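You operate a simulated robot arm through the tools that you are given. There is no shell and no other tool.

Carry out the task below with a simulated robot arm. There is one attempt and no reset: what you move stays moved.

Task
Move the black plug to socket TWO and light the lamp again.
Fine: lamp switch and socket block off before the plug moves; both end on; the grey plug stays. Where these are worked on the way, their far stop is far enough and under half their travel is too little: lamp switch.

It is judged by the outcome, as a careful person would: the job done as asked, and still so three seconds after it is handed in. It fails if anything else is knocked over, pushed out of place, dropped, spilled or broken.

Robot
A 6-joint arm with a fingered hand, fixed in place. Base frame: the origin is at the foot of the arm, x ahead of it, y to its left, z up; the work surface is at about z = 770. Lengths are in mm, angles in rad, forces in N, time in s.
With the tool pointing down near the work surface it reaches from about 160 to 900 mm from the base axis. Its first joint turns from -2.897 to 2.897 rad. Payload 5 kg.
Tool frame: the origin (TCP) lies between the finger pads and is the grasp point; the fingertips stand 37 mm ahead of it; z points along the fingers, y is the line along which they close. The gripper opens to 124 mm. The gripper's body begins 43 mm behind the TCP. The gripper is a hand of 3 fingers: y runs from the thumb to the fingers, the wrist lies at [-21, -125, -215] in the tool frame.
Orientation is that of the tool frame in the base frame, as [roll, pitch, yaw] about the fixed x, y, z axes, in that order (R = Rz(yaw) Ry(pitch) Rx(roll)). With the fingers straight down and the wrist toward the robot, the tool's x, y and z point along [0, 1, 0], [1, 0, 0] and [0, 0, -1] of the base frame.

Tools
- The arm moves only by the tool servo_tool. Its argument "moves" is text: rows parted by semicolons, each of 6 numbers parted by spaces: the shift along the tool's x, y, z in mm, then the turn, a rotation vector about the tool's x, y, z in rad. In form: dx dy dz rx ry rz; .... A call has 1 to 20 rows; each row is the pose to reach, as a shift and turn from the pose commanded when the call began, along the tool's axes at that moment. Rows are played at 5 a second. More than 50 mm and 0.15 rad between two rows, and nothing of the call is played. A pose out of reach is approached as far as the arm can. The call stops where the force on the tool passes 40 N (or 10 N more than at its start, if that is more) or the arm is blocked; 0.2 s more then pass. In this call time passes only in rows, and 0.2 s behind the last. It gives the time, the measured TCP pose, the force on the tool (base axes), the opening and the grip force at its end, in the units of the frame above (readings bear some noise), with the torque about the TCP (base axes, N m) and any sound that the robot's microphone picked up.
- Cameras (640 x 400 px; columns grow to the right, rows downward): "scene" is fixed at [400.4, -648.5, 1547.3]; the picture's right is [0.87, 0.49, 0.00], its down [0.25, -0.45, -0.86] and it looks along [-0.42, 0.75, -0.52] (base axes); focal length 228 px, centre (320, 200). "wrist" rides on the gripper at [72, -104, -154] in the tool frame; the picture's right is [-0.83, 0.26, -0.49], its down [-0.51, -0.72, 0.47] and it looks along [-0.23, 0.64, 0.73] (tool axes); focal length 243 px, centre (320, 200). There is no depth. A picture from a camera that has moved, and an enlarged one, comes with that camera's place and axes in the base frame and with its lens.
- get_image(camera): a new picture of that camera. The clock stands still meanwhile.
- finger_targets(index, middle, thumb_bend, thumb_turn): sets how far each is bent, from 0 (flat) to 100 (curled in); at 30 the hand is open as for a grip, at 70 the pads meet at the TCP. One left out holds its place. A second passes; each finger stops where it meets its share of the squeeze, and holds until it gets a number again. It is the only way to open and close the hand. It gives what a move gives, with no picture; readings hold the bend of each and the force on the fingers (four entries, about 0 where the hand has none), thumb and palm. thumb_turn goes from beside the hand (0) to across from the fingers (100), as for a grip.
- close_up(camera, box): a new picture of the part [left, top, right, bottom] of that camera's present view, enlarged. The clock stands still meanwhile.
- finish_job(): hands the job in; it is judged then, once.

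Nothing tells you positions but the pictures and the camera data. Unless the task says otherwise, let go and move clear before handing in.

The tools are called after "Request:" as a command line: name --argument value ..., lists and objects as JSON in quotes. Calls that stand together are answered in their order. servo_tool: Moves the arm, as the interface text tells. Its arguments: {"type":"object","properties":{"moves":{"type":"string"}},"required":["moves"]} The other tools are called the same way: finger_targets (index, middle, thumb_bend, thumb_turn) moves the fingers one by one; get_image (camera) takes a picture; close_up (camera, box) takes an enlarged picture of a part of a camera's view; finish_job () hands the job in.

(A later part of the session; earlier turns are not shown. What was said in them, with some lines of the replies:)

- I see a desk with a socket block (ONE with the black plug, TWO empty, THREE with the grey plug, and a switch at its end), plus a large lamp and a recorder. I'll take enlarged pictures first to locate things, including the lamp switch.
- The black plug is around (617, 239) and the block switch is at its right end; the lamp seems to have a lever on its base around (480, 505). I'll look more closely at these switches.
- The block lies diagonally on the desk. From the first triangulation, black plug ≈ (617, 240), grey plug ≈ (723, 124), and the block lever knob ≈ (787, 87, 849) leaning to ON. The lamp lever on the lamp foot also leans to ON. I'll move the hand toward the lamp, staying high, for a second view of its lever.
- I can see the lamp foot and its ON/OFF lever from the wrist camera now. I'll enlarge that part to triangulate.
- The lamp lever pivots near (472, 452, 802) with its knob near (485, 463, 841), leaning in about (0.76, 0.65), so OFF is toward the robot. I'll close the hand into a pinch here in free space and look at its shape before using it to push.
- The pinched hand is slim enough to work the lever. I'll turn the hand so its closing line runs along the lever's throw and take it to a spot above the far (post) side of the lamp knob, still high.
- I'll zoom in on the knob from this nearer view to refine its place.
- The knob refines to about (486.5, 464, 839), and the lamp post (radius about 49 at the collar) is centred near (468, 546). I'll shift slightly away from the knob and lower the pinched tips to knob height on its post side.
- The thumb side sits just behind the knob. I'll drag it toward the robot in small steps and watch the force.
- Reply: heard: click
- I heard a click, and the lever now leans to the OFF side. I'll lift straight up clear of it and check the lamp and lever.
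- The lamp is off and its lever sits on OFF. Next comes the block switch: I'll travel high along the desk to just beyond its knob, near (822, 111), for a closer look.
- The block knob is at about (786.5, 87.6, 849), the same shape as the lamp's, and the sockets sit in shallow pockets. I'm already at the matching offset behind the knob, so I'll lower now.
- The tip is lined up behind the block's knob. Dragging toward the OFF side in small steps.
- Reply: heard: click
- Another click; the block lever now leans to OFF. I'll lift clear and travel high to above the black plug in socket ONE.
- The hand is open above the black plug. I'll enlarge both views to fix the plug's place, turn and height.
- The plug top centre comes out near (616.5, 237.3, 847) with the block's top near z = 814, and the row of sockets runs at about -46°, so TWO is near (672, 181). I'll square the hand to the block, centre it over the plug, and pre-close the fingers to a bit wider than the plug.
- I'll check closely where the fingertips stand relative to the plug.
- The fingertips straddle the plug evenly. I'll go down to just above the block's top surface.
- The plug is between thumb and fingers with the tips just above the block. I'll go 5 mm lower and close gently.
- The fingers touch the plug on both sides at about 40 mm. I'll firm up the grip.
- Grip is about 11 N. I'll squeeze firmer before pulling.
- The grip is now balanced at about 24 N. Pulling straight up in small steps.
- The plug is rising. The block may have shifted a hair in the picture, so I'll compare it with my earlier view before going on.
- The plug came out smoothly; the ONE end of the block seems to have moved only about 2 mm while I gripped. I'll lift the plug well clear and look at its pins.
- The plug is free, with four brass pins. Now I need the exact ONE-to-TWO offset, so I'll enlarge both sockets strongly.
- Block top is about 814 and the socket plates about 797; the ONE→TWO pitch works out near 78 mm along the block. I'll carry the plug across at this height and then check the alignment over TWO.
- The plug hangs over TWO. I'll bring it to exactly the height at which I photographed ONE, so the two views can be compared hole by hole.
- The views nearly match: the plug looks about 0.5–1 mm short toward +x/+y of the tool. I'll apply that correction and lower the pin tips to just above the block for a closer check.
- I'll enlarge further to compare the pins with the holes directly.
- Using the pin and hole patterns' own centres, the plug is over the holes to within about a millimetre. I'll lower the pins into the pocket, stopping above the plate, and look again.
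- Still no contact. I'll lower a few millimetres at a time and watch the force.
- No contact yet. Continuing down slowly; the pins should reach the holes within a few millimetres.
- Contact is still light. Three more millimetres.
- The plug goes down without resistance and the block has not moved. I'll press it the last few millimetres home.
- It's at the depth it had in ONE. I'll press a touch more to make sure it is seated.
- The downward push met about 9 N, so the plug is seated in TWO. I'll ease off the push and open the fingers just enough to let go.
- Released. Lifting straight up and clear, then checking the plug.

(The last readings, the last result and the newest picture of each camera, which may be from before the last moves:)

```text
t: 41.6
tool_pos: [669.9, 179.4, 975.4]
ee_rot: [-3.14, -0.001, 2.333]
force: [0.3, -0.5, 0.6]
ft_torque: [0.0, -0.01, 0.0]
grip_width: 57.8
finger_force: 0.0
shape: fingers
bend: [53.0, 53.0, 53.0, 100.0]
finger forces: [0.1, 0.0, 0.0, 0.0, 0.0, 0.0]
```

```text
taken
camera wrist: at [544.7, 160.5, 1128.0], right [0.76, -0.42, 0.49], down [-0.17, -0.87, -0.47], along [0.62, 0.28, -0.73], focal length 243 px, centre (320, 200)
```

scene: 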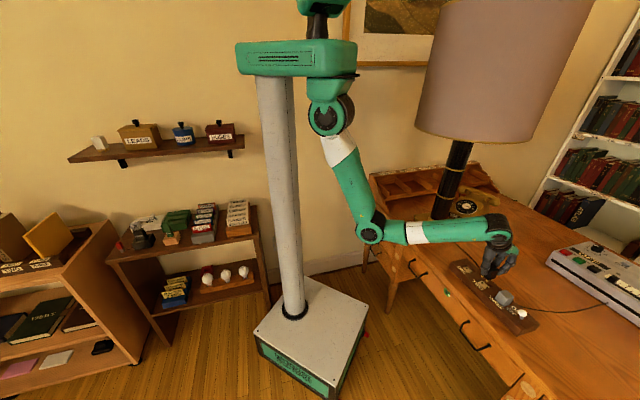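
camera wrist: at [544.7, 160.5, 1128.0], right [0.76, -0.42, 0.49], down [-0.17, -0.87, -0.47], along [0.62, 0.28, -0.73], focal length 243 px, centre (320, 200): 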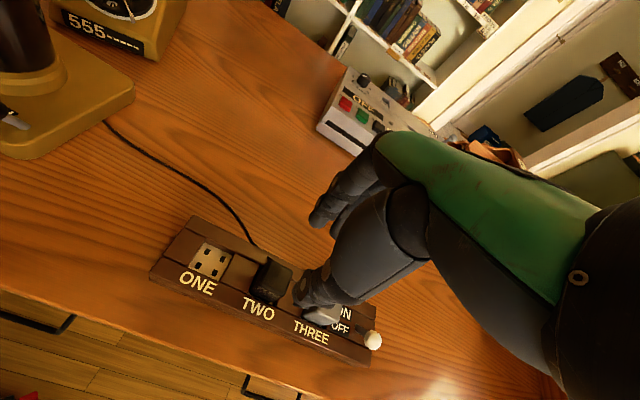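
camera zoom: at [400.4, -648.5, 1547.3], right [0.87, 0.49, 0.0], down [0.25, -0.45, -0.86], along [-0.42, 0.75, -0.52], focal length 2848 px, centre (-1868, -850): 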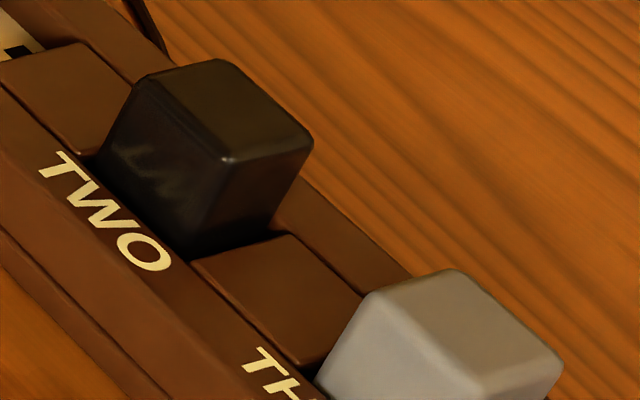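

The black plug sits in TWO as deep as the grey one in THREE. Next, the block switch back to ON: I'll pinch the fingers and move to the near (OFF) side of its knob, still high.

Request:
finger_targets --index 70 --middle 70 --thumb_bend 70 --thumb_turn 100

Request:
servo_tool --moves "-24 -12.7 0 0 0 0; -48 -25.5 0 0 0 0; -72 -38.2 0 0 0 0; -96 -51 0 0 0 0; -120 -63.7 0 0 0 0; -144.4 -76.5 0 0 0 0; -144.4 -76.5 0 0 0 0"

Request:
get_image --camera "wrist"

Request:
close_up --camera "scene" --box '[472, 250, 568, 340]'

```text
t: 42.6
tool_pos: [669.6, 181.3, 975.1]
ee_rot: [3.14, 0.001, 2.332]
force: [0.6, 1.4, 0.1]
ft_torque: [-0.03, 0.0, -0.01]
grip_width: 7.8
finger_force: 0.0
shape: fingers
bend: [70.0, 70.0, 70.0, 100.0]
finger forces: [0.0, 0.0, 0.0, 0.1, 0.1, 0.1]
```

```text
t: 44.2
tool_pos: [715.0, 25.2, 974.7]
ee_rot: [3.142, 0.0, 2.335]
force: [-0.5, 0.7, 0.7]
ft_torque: [-0.01, 0.0, 0.0]
grip_width: 7.4
finger_force: 0.1
shape: fingers
bend: [70.0, 70.0, 70.0, 100.0]
finger forces: [0.0, 0.1, 0.1, 0.1, 0.0, 0.0]
```

```text
taken
camera wrist: at [590.4, 4.8, 1127.2], right [0.76, -0.42, 0.49], down [-0.17, -0.87, -0.47], along [0.62, 0.28, -0.73], focal length 243 px, centre (320, 200)
```

wrist: 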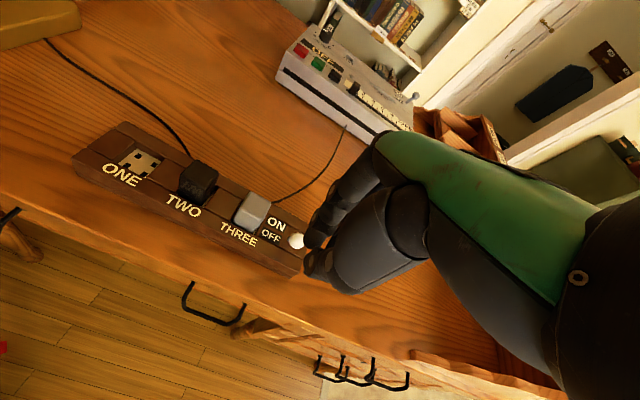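

```text
4.44 times, centred on (520, 295) of scene
camera zoom: at [400.4, -648.5, 1547.3], right [0.87, 0.49, 0.0], down [0.25, -0.45, -0.86], along [-0.42, 0.75, -0.52], focal length 1013 px, centre (-569, -222)
```

zoom: 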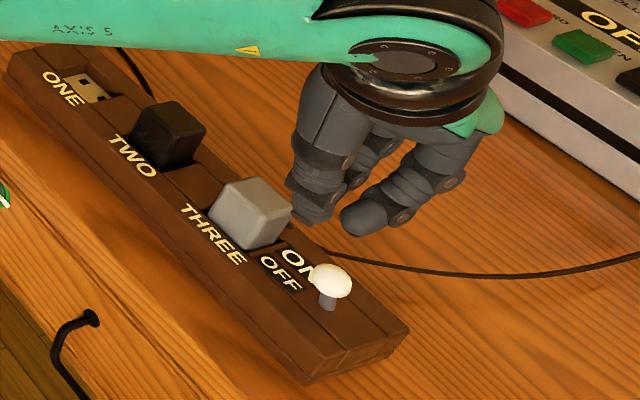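

The knob measures (757.5, 61, 850) and I'm 55 mm short of it on the OFF side. Lowering to knob height.

Request:
servo_tool --moves "0 0 20 0 0 0; 0 0 45 0 0 0; 0 0 70 0 0 0; 0 0 88 0 0 0; 0 0 98 0 0 0; 0 0 98 0 0 0"

Request:
get_image --camera "wrist"

Request:
close_up --camera "scene" --box '[488, 280, 552, 330]'

```text
t: 45.6
tool_pos: [714.8, 24.0, 876.5]
ee_rot: [3.142, 0.0, 2.332]
force: [0.1, -0.2, 1.7]
ft_torque: [-0.03, 0.04, 0.01]
grip_width: 7.7
finger_force: 0.1
shape: fingers
bend: [70.0, 70.0, 70.0, 100.0]
finger forces: [0.0, 0.0, 0.1, 0.0, 0.1, 0.0]
```

```text
taken
camera wrist: at [589.6, 5.1, 1029.7], right [0.76, -0.42, 0.49], down [-0.17, -0.87, -0.47], along [0.62, 0.28, -0.73], focal length 243 px, centre (320, 200)
```

wrist: 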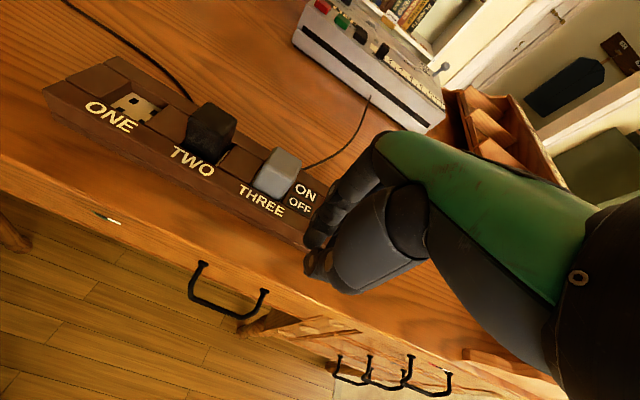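

```text
8.00 times, centred on (520, 305) of scene
camera zoom: at [400.4, -648.5, 1547.3], right [0.87, 0.49, 0.0], down [0.25, -0.45, -0.86], along [-0.42, 0.75, -0.52], focal length 1823 px, centre (-1280, -640)
```

zoom: 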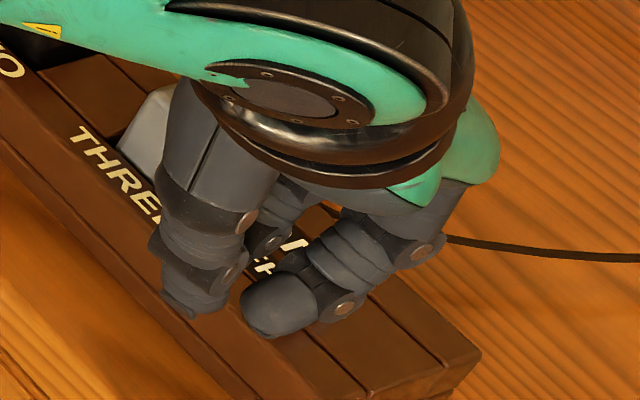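

The fingers slope over the knob from this side, which would push it down rather than across. I'll back up and change the hand shape: fingers curled away, with the straighter thumb left out as the pusher.

Request:
servo_tool --moves "0 -2 -20 0 0 0; 0 -2 -45 0 0 0; 0 -2 -70 0 0 0; 0 -2 -100 0 0 0; 0 -2 -125 0 0 0"

Request:
finger_targets --thumb_bend 42

Request:
finger_targets --index 100 --middle 100

Request:
get_image --camera "wrist"

Request:
close_up --camera "scene" --box '[488, 240, 584, 330]'

```text
t: 46.8
tool_pos: [713.4, 23.7, 1003.6]
ee_rot: [-3.141, 0.0, 2.332]
force: [0.1, 0.0, -0.3]
ft_torque: [-0.01, 0.02, 0.03]
grip_width: 7.6
finger_force: 0.0
shape: fingers
bend: [70.0, 70.0, 70.0, 100.0]
finger forces: [0.1, 0.0, 0.1, 0.1, 0.0, 0.0]
```

```text
t: 47.8
tool_pos: [711.3, 25.0, 1001.9]
ee_rot: [3.141, 0.0, 2.332]
force: [0.2, 0.5, -0.8]
ft_torque: [0.02, -0.02, 0.01]
grip_width: 49.0
finger_force: 0.1
shape: fingers
bend: [70.0, 70.0, 42.0, 99.0]
finger forces: [0.0, 0.1, 0.0, 0.0, 0.0, 0.1]
```

```text
t: 48.8
tool_pos: [712.3, 25.3, 1002.4]
ee_rot: [3.14, 0.001, 2.332]
force: [-0.3, -0.4, 1.0]
ft_torque: [0.03, -0.01, 0.01]
grip_width: 75.2
finger_force: 0.0
shape: fingers
bend: [100.0, 100.0, 42.0, 99.0]
finger forces: [0.1, 0.0, 0.0, 0.0, 0.0, 0.1]
```

```text
taken
camera wrist: at [587.2, 4.3, 1155.4], right [0.76, -0.42, 0.49], down [-0.17, -0.87, -0.47], along [0.62, 0.28, -0.73], focal length 243 px, centre (320, 200)
```

wrist: 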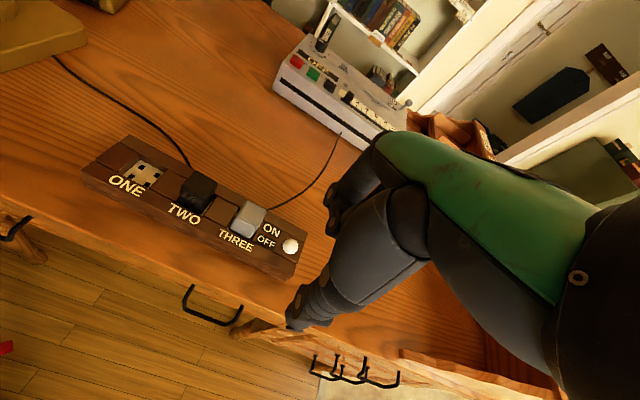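

```text
4.44 times, centred on (536, 285) of scene
camera zoom: at [400.4, -648.5, 1547.3], right [0.87, 0.49, 0.0], down [0.25, -0.45, -0.86], along [-0.42, 0.75, -0.52], focal length 1013 px, centre (-640, -178)
```

zoom: 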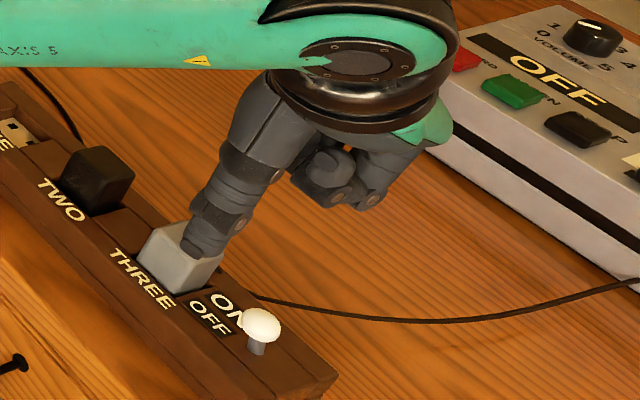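

The thumb now stands out alone, with the fingers curled well above it. I'll measure where its tip is.

Request:
close_up --camera "wrist" --box '[270, 260, 366, 340]'

Request:
close_up --camera "scene" --box '[500, 270, 548, 300]'

```text
5.00 times, centred on (318, 300) of wrist
camera zoom: at [587.2, 4.3, 1155.4], right [0.76, -0.42, 0.49], down [-0.17, -0.87, -0.47], along [0.62, 0.28, -0.73], focal length 1213 px, centre (330, -300)
```

zoom: 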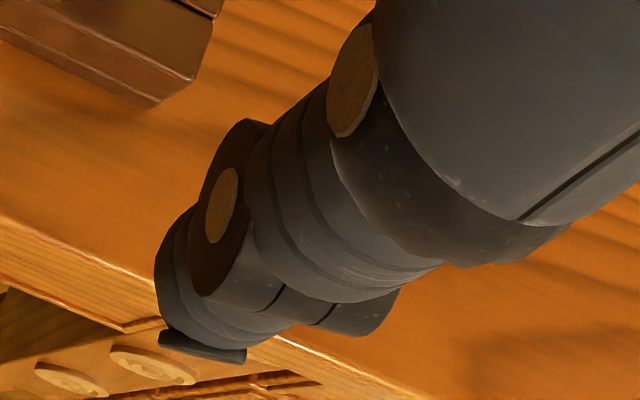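

```text
13.33 times, centred on (524, 285) of scene
camera zoom: at [400.4, -648.5, 1547.3], right [0.87, 0.49, 0.0], down [0.25, -0.45, -0.86], along [-0.42, 0.75, -0.52], focal length 3038 px, centre (-2400, -933)
```

zoom: 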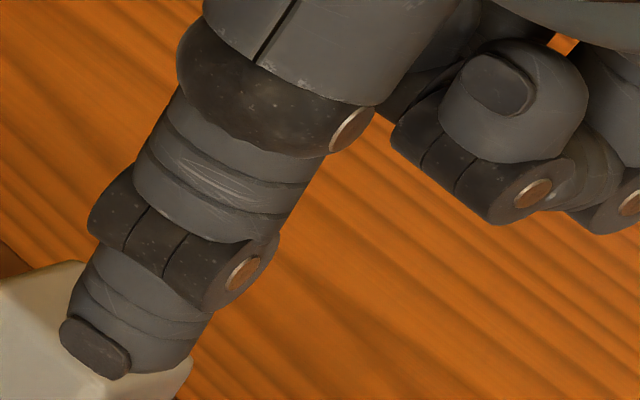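

The thumb tip hangs about 53 mm to the thumb side and 39 mm below the grasp point, nearly vertical. I'll move over so the thumb comes down just on the OFF side of the block's knob.

Request:
servo_tool --moves "-1.5 20 0 0 0 0; -3 40 0 0 0 0; -4.5 60 10 0 0 0; -6 80 25 0 0 0; -6 80 50 0 0 0; -6 80 50 0 0 0"

Request:
get_image --camera "wrist"

Request:
close_up --camera "scene" --box '[496, 260, 576, 330]'

```text
t: 50.2
tool_pos: [773.9, 73.1, 953.0]
ee_rot: [-3.141, 0.001, 2.333]
force: [0.7, 0.5, -0.5]
ft_torque: [0.0, 0.0, 0.01]
grip_width: 75.0
finger_force: 0.1
shape: fingers
bend: [100.0, 100.0, 42.0, 99.0]
finger forces: [0.0, 0.0, 0.1, 0.0, 0.0, 0.0]
```

```text
taken
camera wrist: at [648.8, 53.5, 1105.3], right [0.76, -0.42, 0.49], down [-0.17, -0.87, -0.47], along [0.62, 0.28, -0.73], focal length 243 px, centre (320, 200)
```

wrist: 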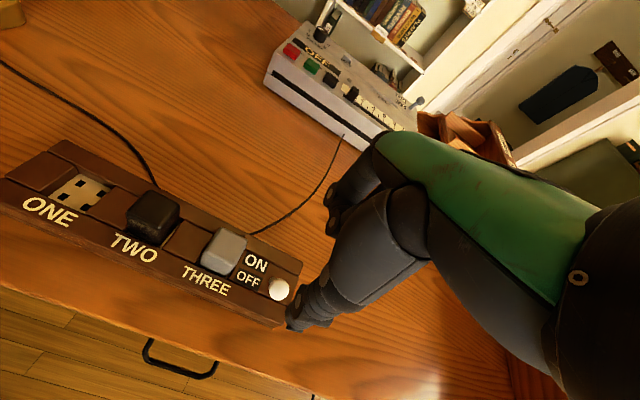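

```text
5.71 times, centred on (536, 295) of scene
camera zoom: at [400.4, -648.5, 1547.3], right [0.87, 0.49, 0.0], down [0.25, -0.45, -0.86], along [-0.42, 0.75, -0.52], focal length 1302 px, centre (-914, -343)
```

zoom: 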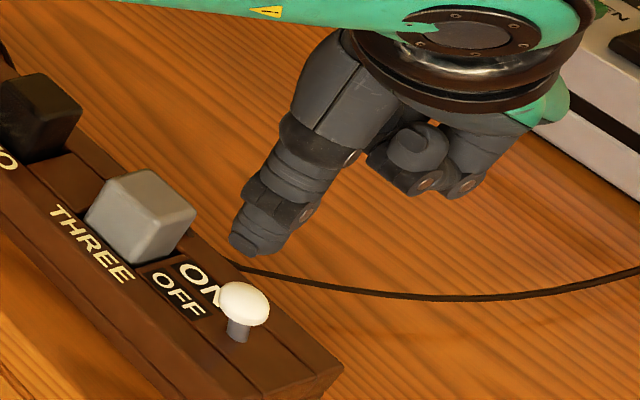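

Lined up: the thumb should come down about 10 mm clear of the knob on its OFF side. Lowering.

Request:
servo_tool --moves "0 0 20 0 0 0; 0 0 40 0 0 0; 0 0 58 0 0 0; 0 0 70 0 0 0; 0 0 76 0 0 0; 0 0 76 0 0 0"

Request:
get_image --camera "wrist"

Request:
close_up --camera "scene" --box '[488, 280, 552, 330]'

```text
t: 51.6
tool_pos: [774.5, 75.2, 875.4]
ee_rot: [3.141, 0.001, 2.334]
force: [-0.3, -0.4, -0.1]
ft_torque: [-0.02, 0.01, -0.01]
grip_width: 74.8
finger_force: 0.1
shape: fingers
bend: [100.0, 100.0, 42.0, 99.0]
finger forces: [0.0, 0.1, 0.1, 0.0, 0.1, 0.0]
```

```text
taken
camera wrist: at [649.4, 55.1, 1029.0], right [0.76, -0.42, 0.49], down [-0.17, -0.87, -0.47], along [0.62, 0.28, -0.73], focal length 243 px, centre (320, 200)
```

wrist: 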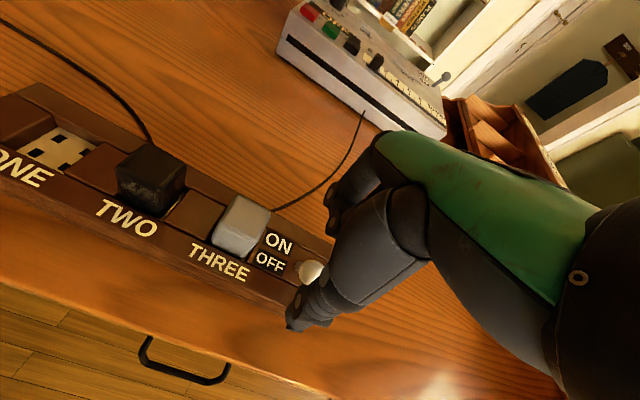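

```text
8.00 times, centred on (520, 305) of scene
camera zoom: at [400.4, -648.5, 1547.3], right [0.87, 0.49, 0.0], down [0.25, -0.45, -0.86], along [-0.42, 0.75, -0.52], focal length 1823 px, centre (-1280, -640)
```

zoom: 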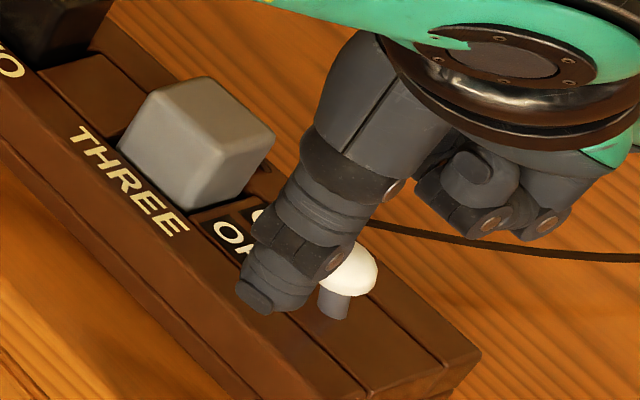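

The thumb stands right behind the knob. Pushing it across to ON in small steps.

Request:
servo_tool --moves "0 4 0 0 0 0; 0 8 0 0 0 0; 0 12 0 0 0 0; 0 16 0 0 0 0; 0 20 0 0 0 0; 0 24 0 0 0 0; 0 28 0 0 0 0; 0 32 0 0 0 0; 0 36 0 0 0 0"

Request:
get_image --camera "wrist"

Request:
close_up --camera "scene" --box '[488, 280, 552, 330]'

```text
t: 53.6
tool_pos: [802.7, 98.5, 877.0]
ee_rot: [3.141, 0.001, 2.334]
force: [0.5, -0.4, 0.7]
ft_torque: [0.01, 0.01, -0.01]
grip_width: 75.6
finger_force: 0.0
shape: fingers
bend: [100.0, 100.0, 42.0, 99.0]
finger forces: [0.1, 0.0, 0.1, 0.0, 0.0, 0.0]
heard: click
```

```text
taken
camera wrist: at [676.9, 79.1, 1029.2], right [0.76, -0.42, 0.49], down [-0.17, -0.87, -0.47], along [0.62, 0.28, -0.73], focal length 243 px, centre (320, 200)
```

wrist: 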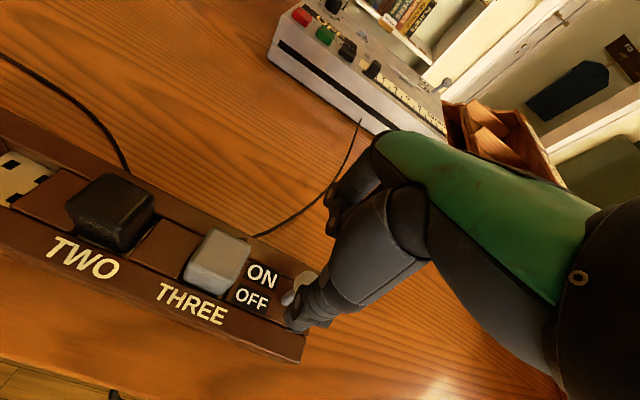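

```text
8.00 times, centred on (520, 305) of scene
camera zoom: at [400.4, -648.5, 1547.3], right [0.87, 0.49, 0.0], down [0.25, -0.45, -0.86], along [-0.42, 0.75, -0.52], focal length 1823 px, centre (-1280, -640)
```

zoom: 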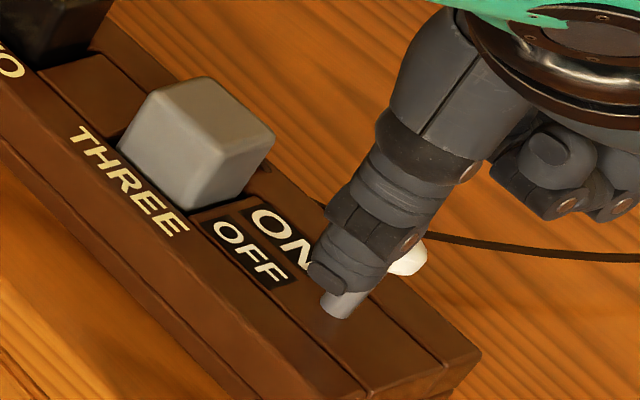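

Click; the lever leans to ON again. I'll back off slightly, lift clear, and verify.

Request:
servo_tool --moves "0 -6 -3 0 0 0; 0 -8 -25 0 0 0; 0 -8 -50 0 0 0; 0 -8 -80 0 0 0; 0 -8 -105 0 0 0"

Request:
close_up --camera "scene" --box '[456, 250, 552, 340]'

Request:
get_image --camera "wrist"

Request:
get_image --camera "scene"

```text
t: 54.8
tool_pos: [795.1, 94.6, 982.3]
ee_rot: [3.141, -0.001, 2.334]
force: [0.0, -0.3, 0.1]
ft_torque: [0.0, 0.02, 0.02]
grip_width: 75.9
finger_force: 0.0
shape: fingers
bend: [100.0, 100.0, 42.0, 99.0]
finger forces: [0.0, 0.0, 0.1, 0.0, 0.1, 0.0]
```

```text
4.44 times, centred on (504, 295) of scene
camera zoom: at [400.4, -648.5, 1547.3], right [0.87, 0.49, 0.0], down [0.25, -0.45, -0.86], along [-0.42, 0.75, -0.52], focal length 1013 px, centre (-498, -222)
```

zoom: 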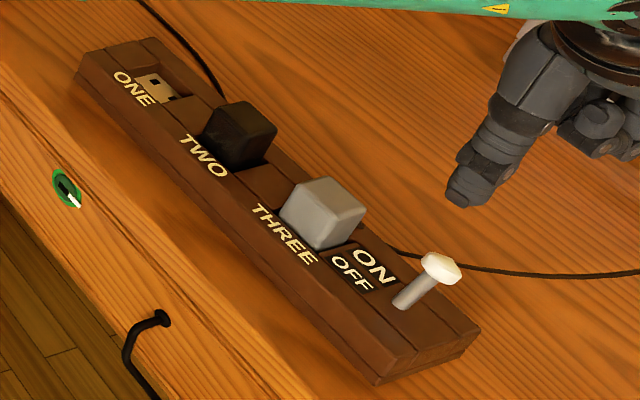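

```text
taken
camera wrist: at [671.4, 74.0, 1134.7], right [0.76, -0.42, 0.49], down [-0.17, -0.87, -0.47], along [0.62, 0.28, -0.73], focal length 243 px, centre (320, 200)
```

wrist: 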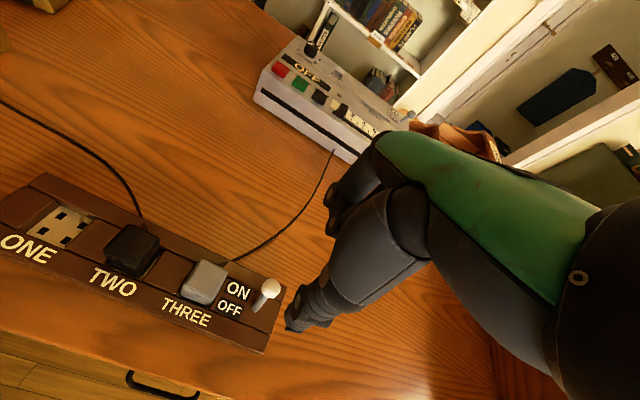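

```text
taken
```

scene: 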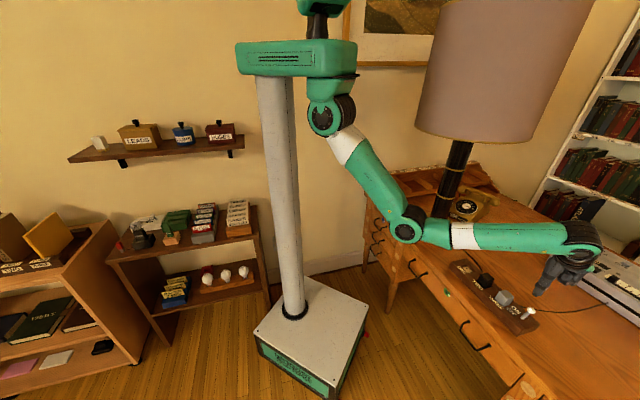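

The block switch is on and both plugs are in place. Now the lamp switch: I'll travel high back to the lamp so the thumb comes above the OFF side of its knob.

Request:
servo_tool --moves "37 0 0 0 0 0; 74 1 0 0 0 0; 111 2 0 0 0 0; 148 3 0 0 0 0; 185 4 0 0 0 0; 222 5 0 0 0 0; 259 6 0 0 0 0; 296 7 0 0 0 0; 333 9 0 0 0 0; 370 10 0 0 0 0; 407 12 0 0 0 0; 444 14 0 0 0 0; 481 15 0 0 0 0; 481 15 15 0 0 0; 481 15 15 0 0 0"

Request:
get_image --camera "wrist"

Request:
close_up --camera "scene" --box '[408, 165, 488, 240]'

```text
t: 58.0
tool_pos: [474.7, 454.3, 966.3]
ee_rot: [-3.141, 0.0, 2.333]
force: [-0.4, -0.4, -0.1]
ft_torque: [0.01, -0.04, 0.03]
grip_width: 75.5
finger_force: 0.1
shape: fingers
bend: [100.0, 100.0, 42.0, 99.0]
finger forces: [0.0, 0.1, 0.1, 0.1, 0.1, 0.1]
```

```text
taken
camera wrist: at [349.9, 433.3, 1119.8], right [0.76, -0.42, 0.49], down [-0.17, -0.87, -0.47], along [0.62, 0.28, -0.73], focal length 243 px, centre (320, 200)
```

wrist: 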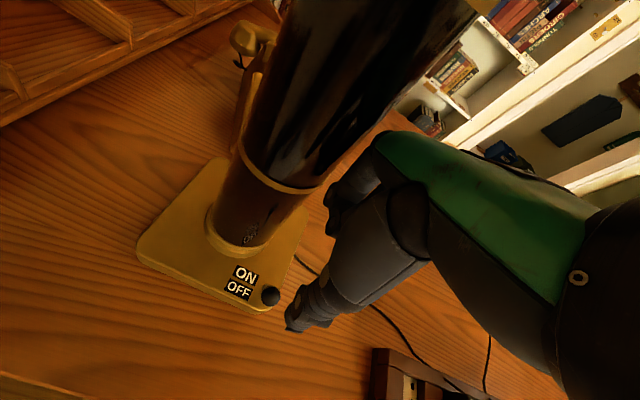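

```text
5.33 times, centred on (448, 202) of scene
camera zoom: at [400.4, -648.5, 1547.3], right [0.87, 0.49, 0.0], down [0.25, -0.45, -0.86], along [-0.42, 0.75, -0.52], focal length 1215 px, centre (-363, 187)
```

zoom: 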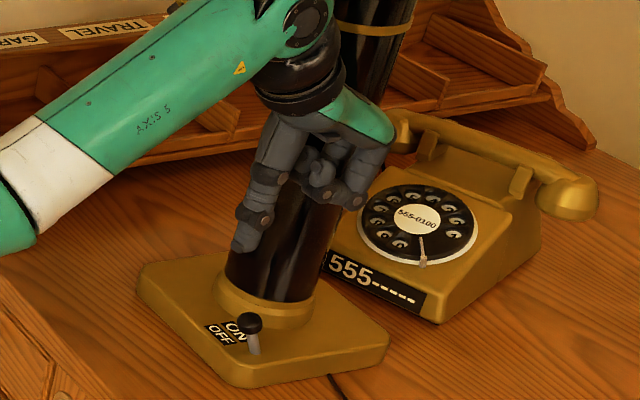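

Knob confirmed near (457.5, 439, 842), with the thumb set to land on its OFF side. Lowering to knob height.

Request:
servo_tool --moves "0 0 25 0 0 0; 0 0 50 0 0 0; 0 0 72 0 0 0; 0 0 88 0 0 0; 0 0 98 0 0 0; 0 0 98 0 0 0"

Request:
get_image --camera "wrist"

Request:
close_up --camera "scene" --box '[416, 190, 480, 240]'

```text
t: 59.4
tool_pos: [474.7, 452.6, 867.8]
ee_rot: [3.141, 0.0, 2.333]
force: [0.5, 0.0, 0.4]
ft_torque: [0.0, 0.0, -0.03]
grip_width: 75.8
finger_force: 0.0
shape: fingers
bend: [100.0, 100.0, 42.0, 99.0]
finger forces: [0.0, 0.0, 0.1, 0.0, 0.0, 0.0]
```

```text
taken
camera wrist: at [348.9, 431.5, 1020.4], right [0.76, -0.42, 0.49], down [-0.17, -0.87, -0.47], along [0.62, 0.28, -0.73], focal length 243 px, centre (320, 200)
```

wrist: 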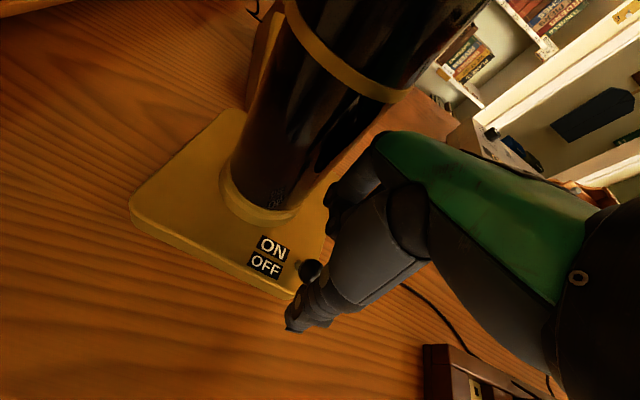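

```text
8.00 times, centred on (448, 215) of scene
camera zoom: at [400.4, -648.5, 1547.3], right [0.87, 0.49, 0.0], down [0.25, -0.45, -0.86], along [-0.42, 0.75, -0.52], focal length 1823 px, centre (-704, 80)
```

zoom: 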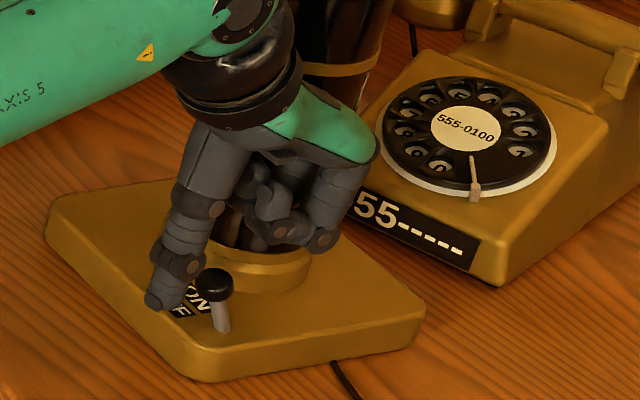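

The thumb stands behind the lamp knob, well clear of the post. Pushing across to ON in small steps.

Request:
servo_tool --moves "0 4 0 0 0 0; 0 8 0 0 0 0; 0 12 0 0 0 0; 0 16 0 0 0 0; 0 20 0 0 0 0; 0 24 0 0 0 0; 0 28 0 0 0 0; 0 32 0 0 0 0; 0 36 0 0 0 0"

Request:
get_image --camera "scene"

Request:
close_up --camera "scene" --box '[416, 190, 480, 240]'

```text
t: 61.4
tool_pos: [500.2, 477.2, 869.7]
ee_rot: [-3.141, 0.001, 2.334]
force: [-0.1, -0.2, 0.1]
ft_torque: [-0.01, -0.01, 0.0]
grip_width: 75.6
finger_force: 0.1
shape: fingers
bend: [100.0, 100.0, 42.0, 99.0]
finger forces: [0.0, 0.0, 0.0, 0.0, 0.0, 0.0]
heard: click
```

```text
taken
```

scene: 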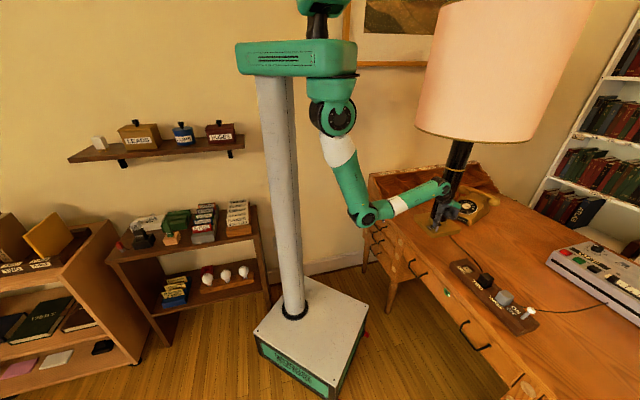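

```text
8.00 times, centred on (448, 215) of scene
camera zoom: at [400.4, -648.5, 1547.3], right [0.87, 0.49, 0.0], down [0.25, -0.45, -0.86], along [-0.42, 0.75, -0.52], focal length 1823 px, centre (-704, 80)
```

zoom: 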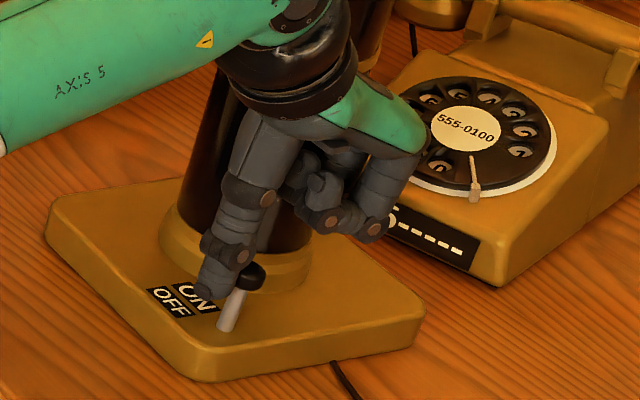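

The lamp is lit again. I'll back the thumb off, lift, and move the hand out from under the shade to open space.

Request:
servo_tool --moves "0 -6 -3 0 0 0; 0 -10 -20 0 0 0; 0 -10 -45 0 0 0; 0 -10 -70 0 0 0; 0 -10 -95 0 0 0; -35 -15 -100 0 0 0; -70 -20 -100 0 0 0; -105 -25 -100 0 0 0; -140 -30 -100 0 0 0; -175 -35 -105 0 0 0; -210 -40 -115 0 0 0; -240 -45 -130 0 0 0; -240 -45 -130 0 0 0"

Request:
get_image --camera "scene"

Request:
close_up --camera "scene" --box '[456, 250, 552, 340]'

Request:
close_up --camera "scene" --box '[416, 190, 480, 240]'

Request:
get_image --camera "wrist"

```text
t: 64.2
tool_pos: [633.4, 273.1, 996.5]
ee_rot: [3.141, -0.001, 2.333]
force: [-0.5, 0.5, 0.2]
ft_torque: [-0.04, -0.01, -0.02]
grip_width: 75.5
finger_force: 0.0
shape: fingers
bend: [100.0, 100.0, 42.0, 99.0]
finger forces: [0.0, 0.1, 0.0, 0.0, 0.0, 0.0]
```

```text
taken
```

scene: 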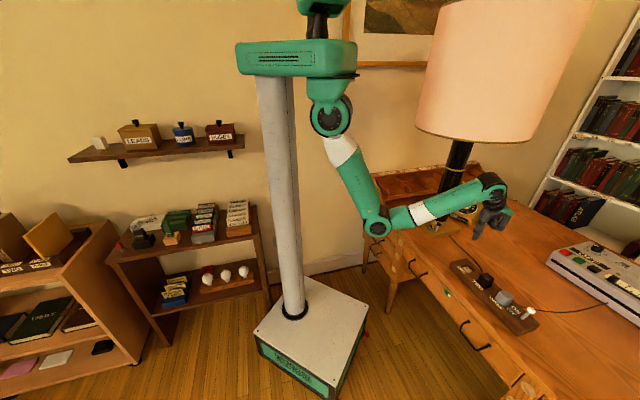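

```text
4.44 times, centred on (504, 295) of scene
camera zoom: at [400.4, -648.5, 1547.3], right [0.87, 0.49, 0.0], down [0.25, -0.45, -0.86], along [-0.42, 0.75, -0.52], focal length 1013 px, centre (-498, -222)
```

zoom: 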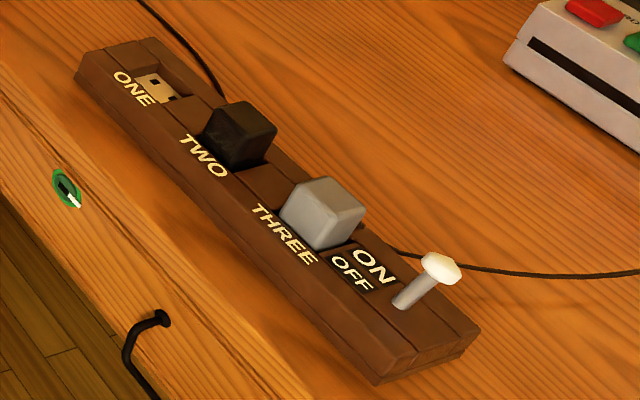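

```text
8.00 times, centred on (448, 215) of scene
camera zoom: at [400.4, -648.5, 1547.3], right [0.87, 0.49, 0.0], down [0.25, -0.45, -0.86], along [-0.42, 0.75, -0.52], focal length 1823 px, centre (-704, 80)
```

zoom: 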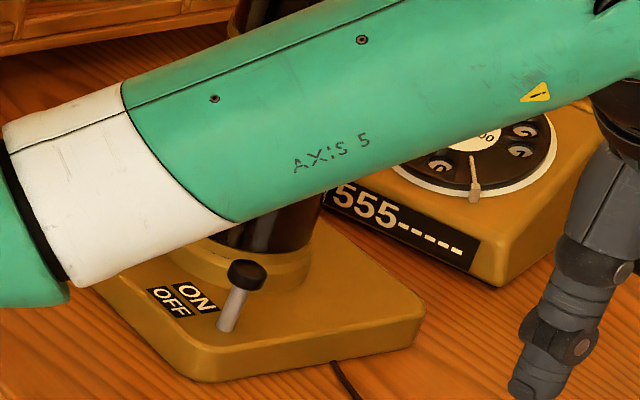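

```text
taken
camera wrist: at [508.4, 253.2, 1149.4], right [0.76, -0.42, 0.49], down [-0.17, -0.87, -0.47], along [0.62, 0.28, -0.73], focal length 243 px, centre (320, 200)
```

wrist: 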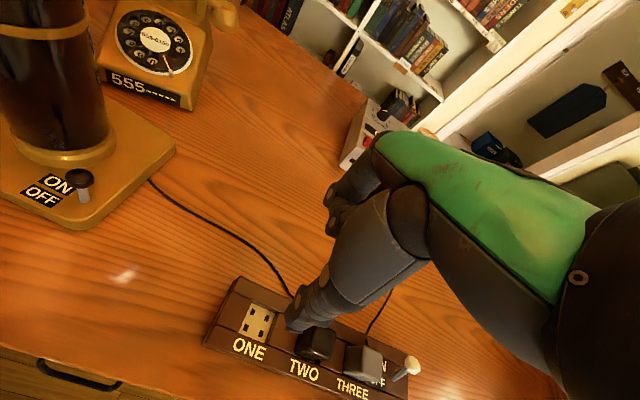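

The black plug is in TWO and the grey plug is still in THREE. Both switches are back on, the lamp is lit, and the hand is clear of everything. Handing in.

Request:
finish_job

```text
The job is handed in.
```

The black plug is now in socket TWO and the lamp is lit again. I handed the job in with the hand clear of everything.

- **Switching off:** I switched off the lamp first, then the socket block. Each lever clicked over before I touched the plug.
- **The plug:** I pulled the black plug straight out of ONE and lowered it into TWO without resistance. I then pressed until it pushed back at about 9 N, and it sits as deep as the grey plug.
- **Switching on:** I switched the block back on, then the lamp. Both levers clicked and now lean to ON.
- **Everything else:** The grey plug stayed in THREE. The ONE end of the socket block shifted by about 2 mm while I gripped the plug. I did not move it back, and saw no further movement after that.
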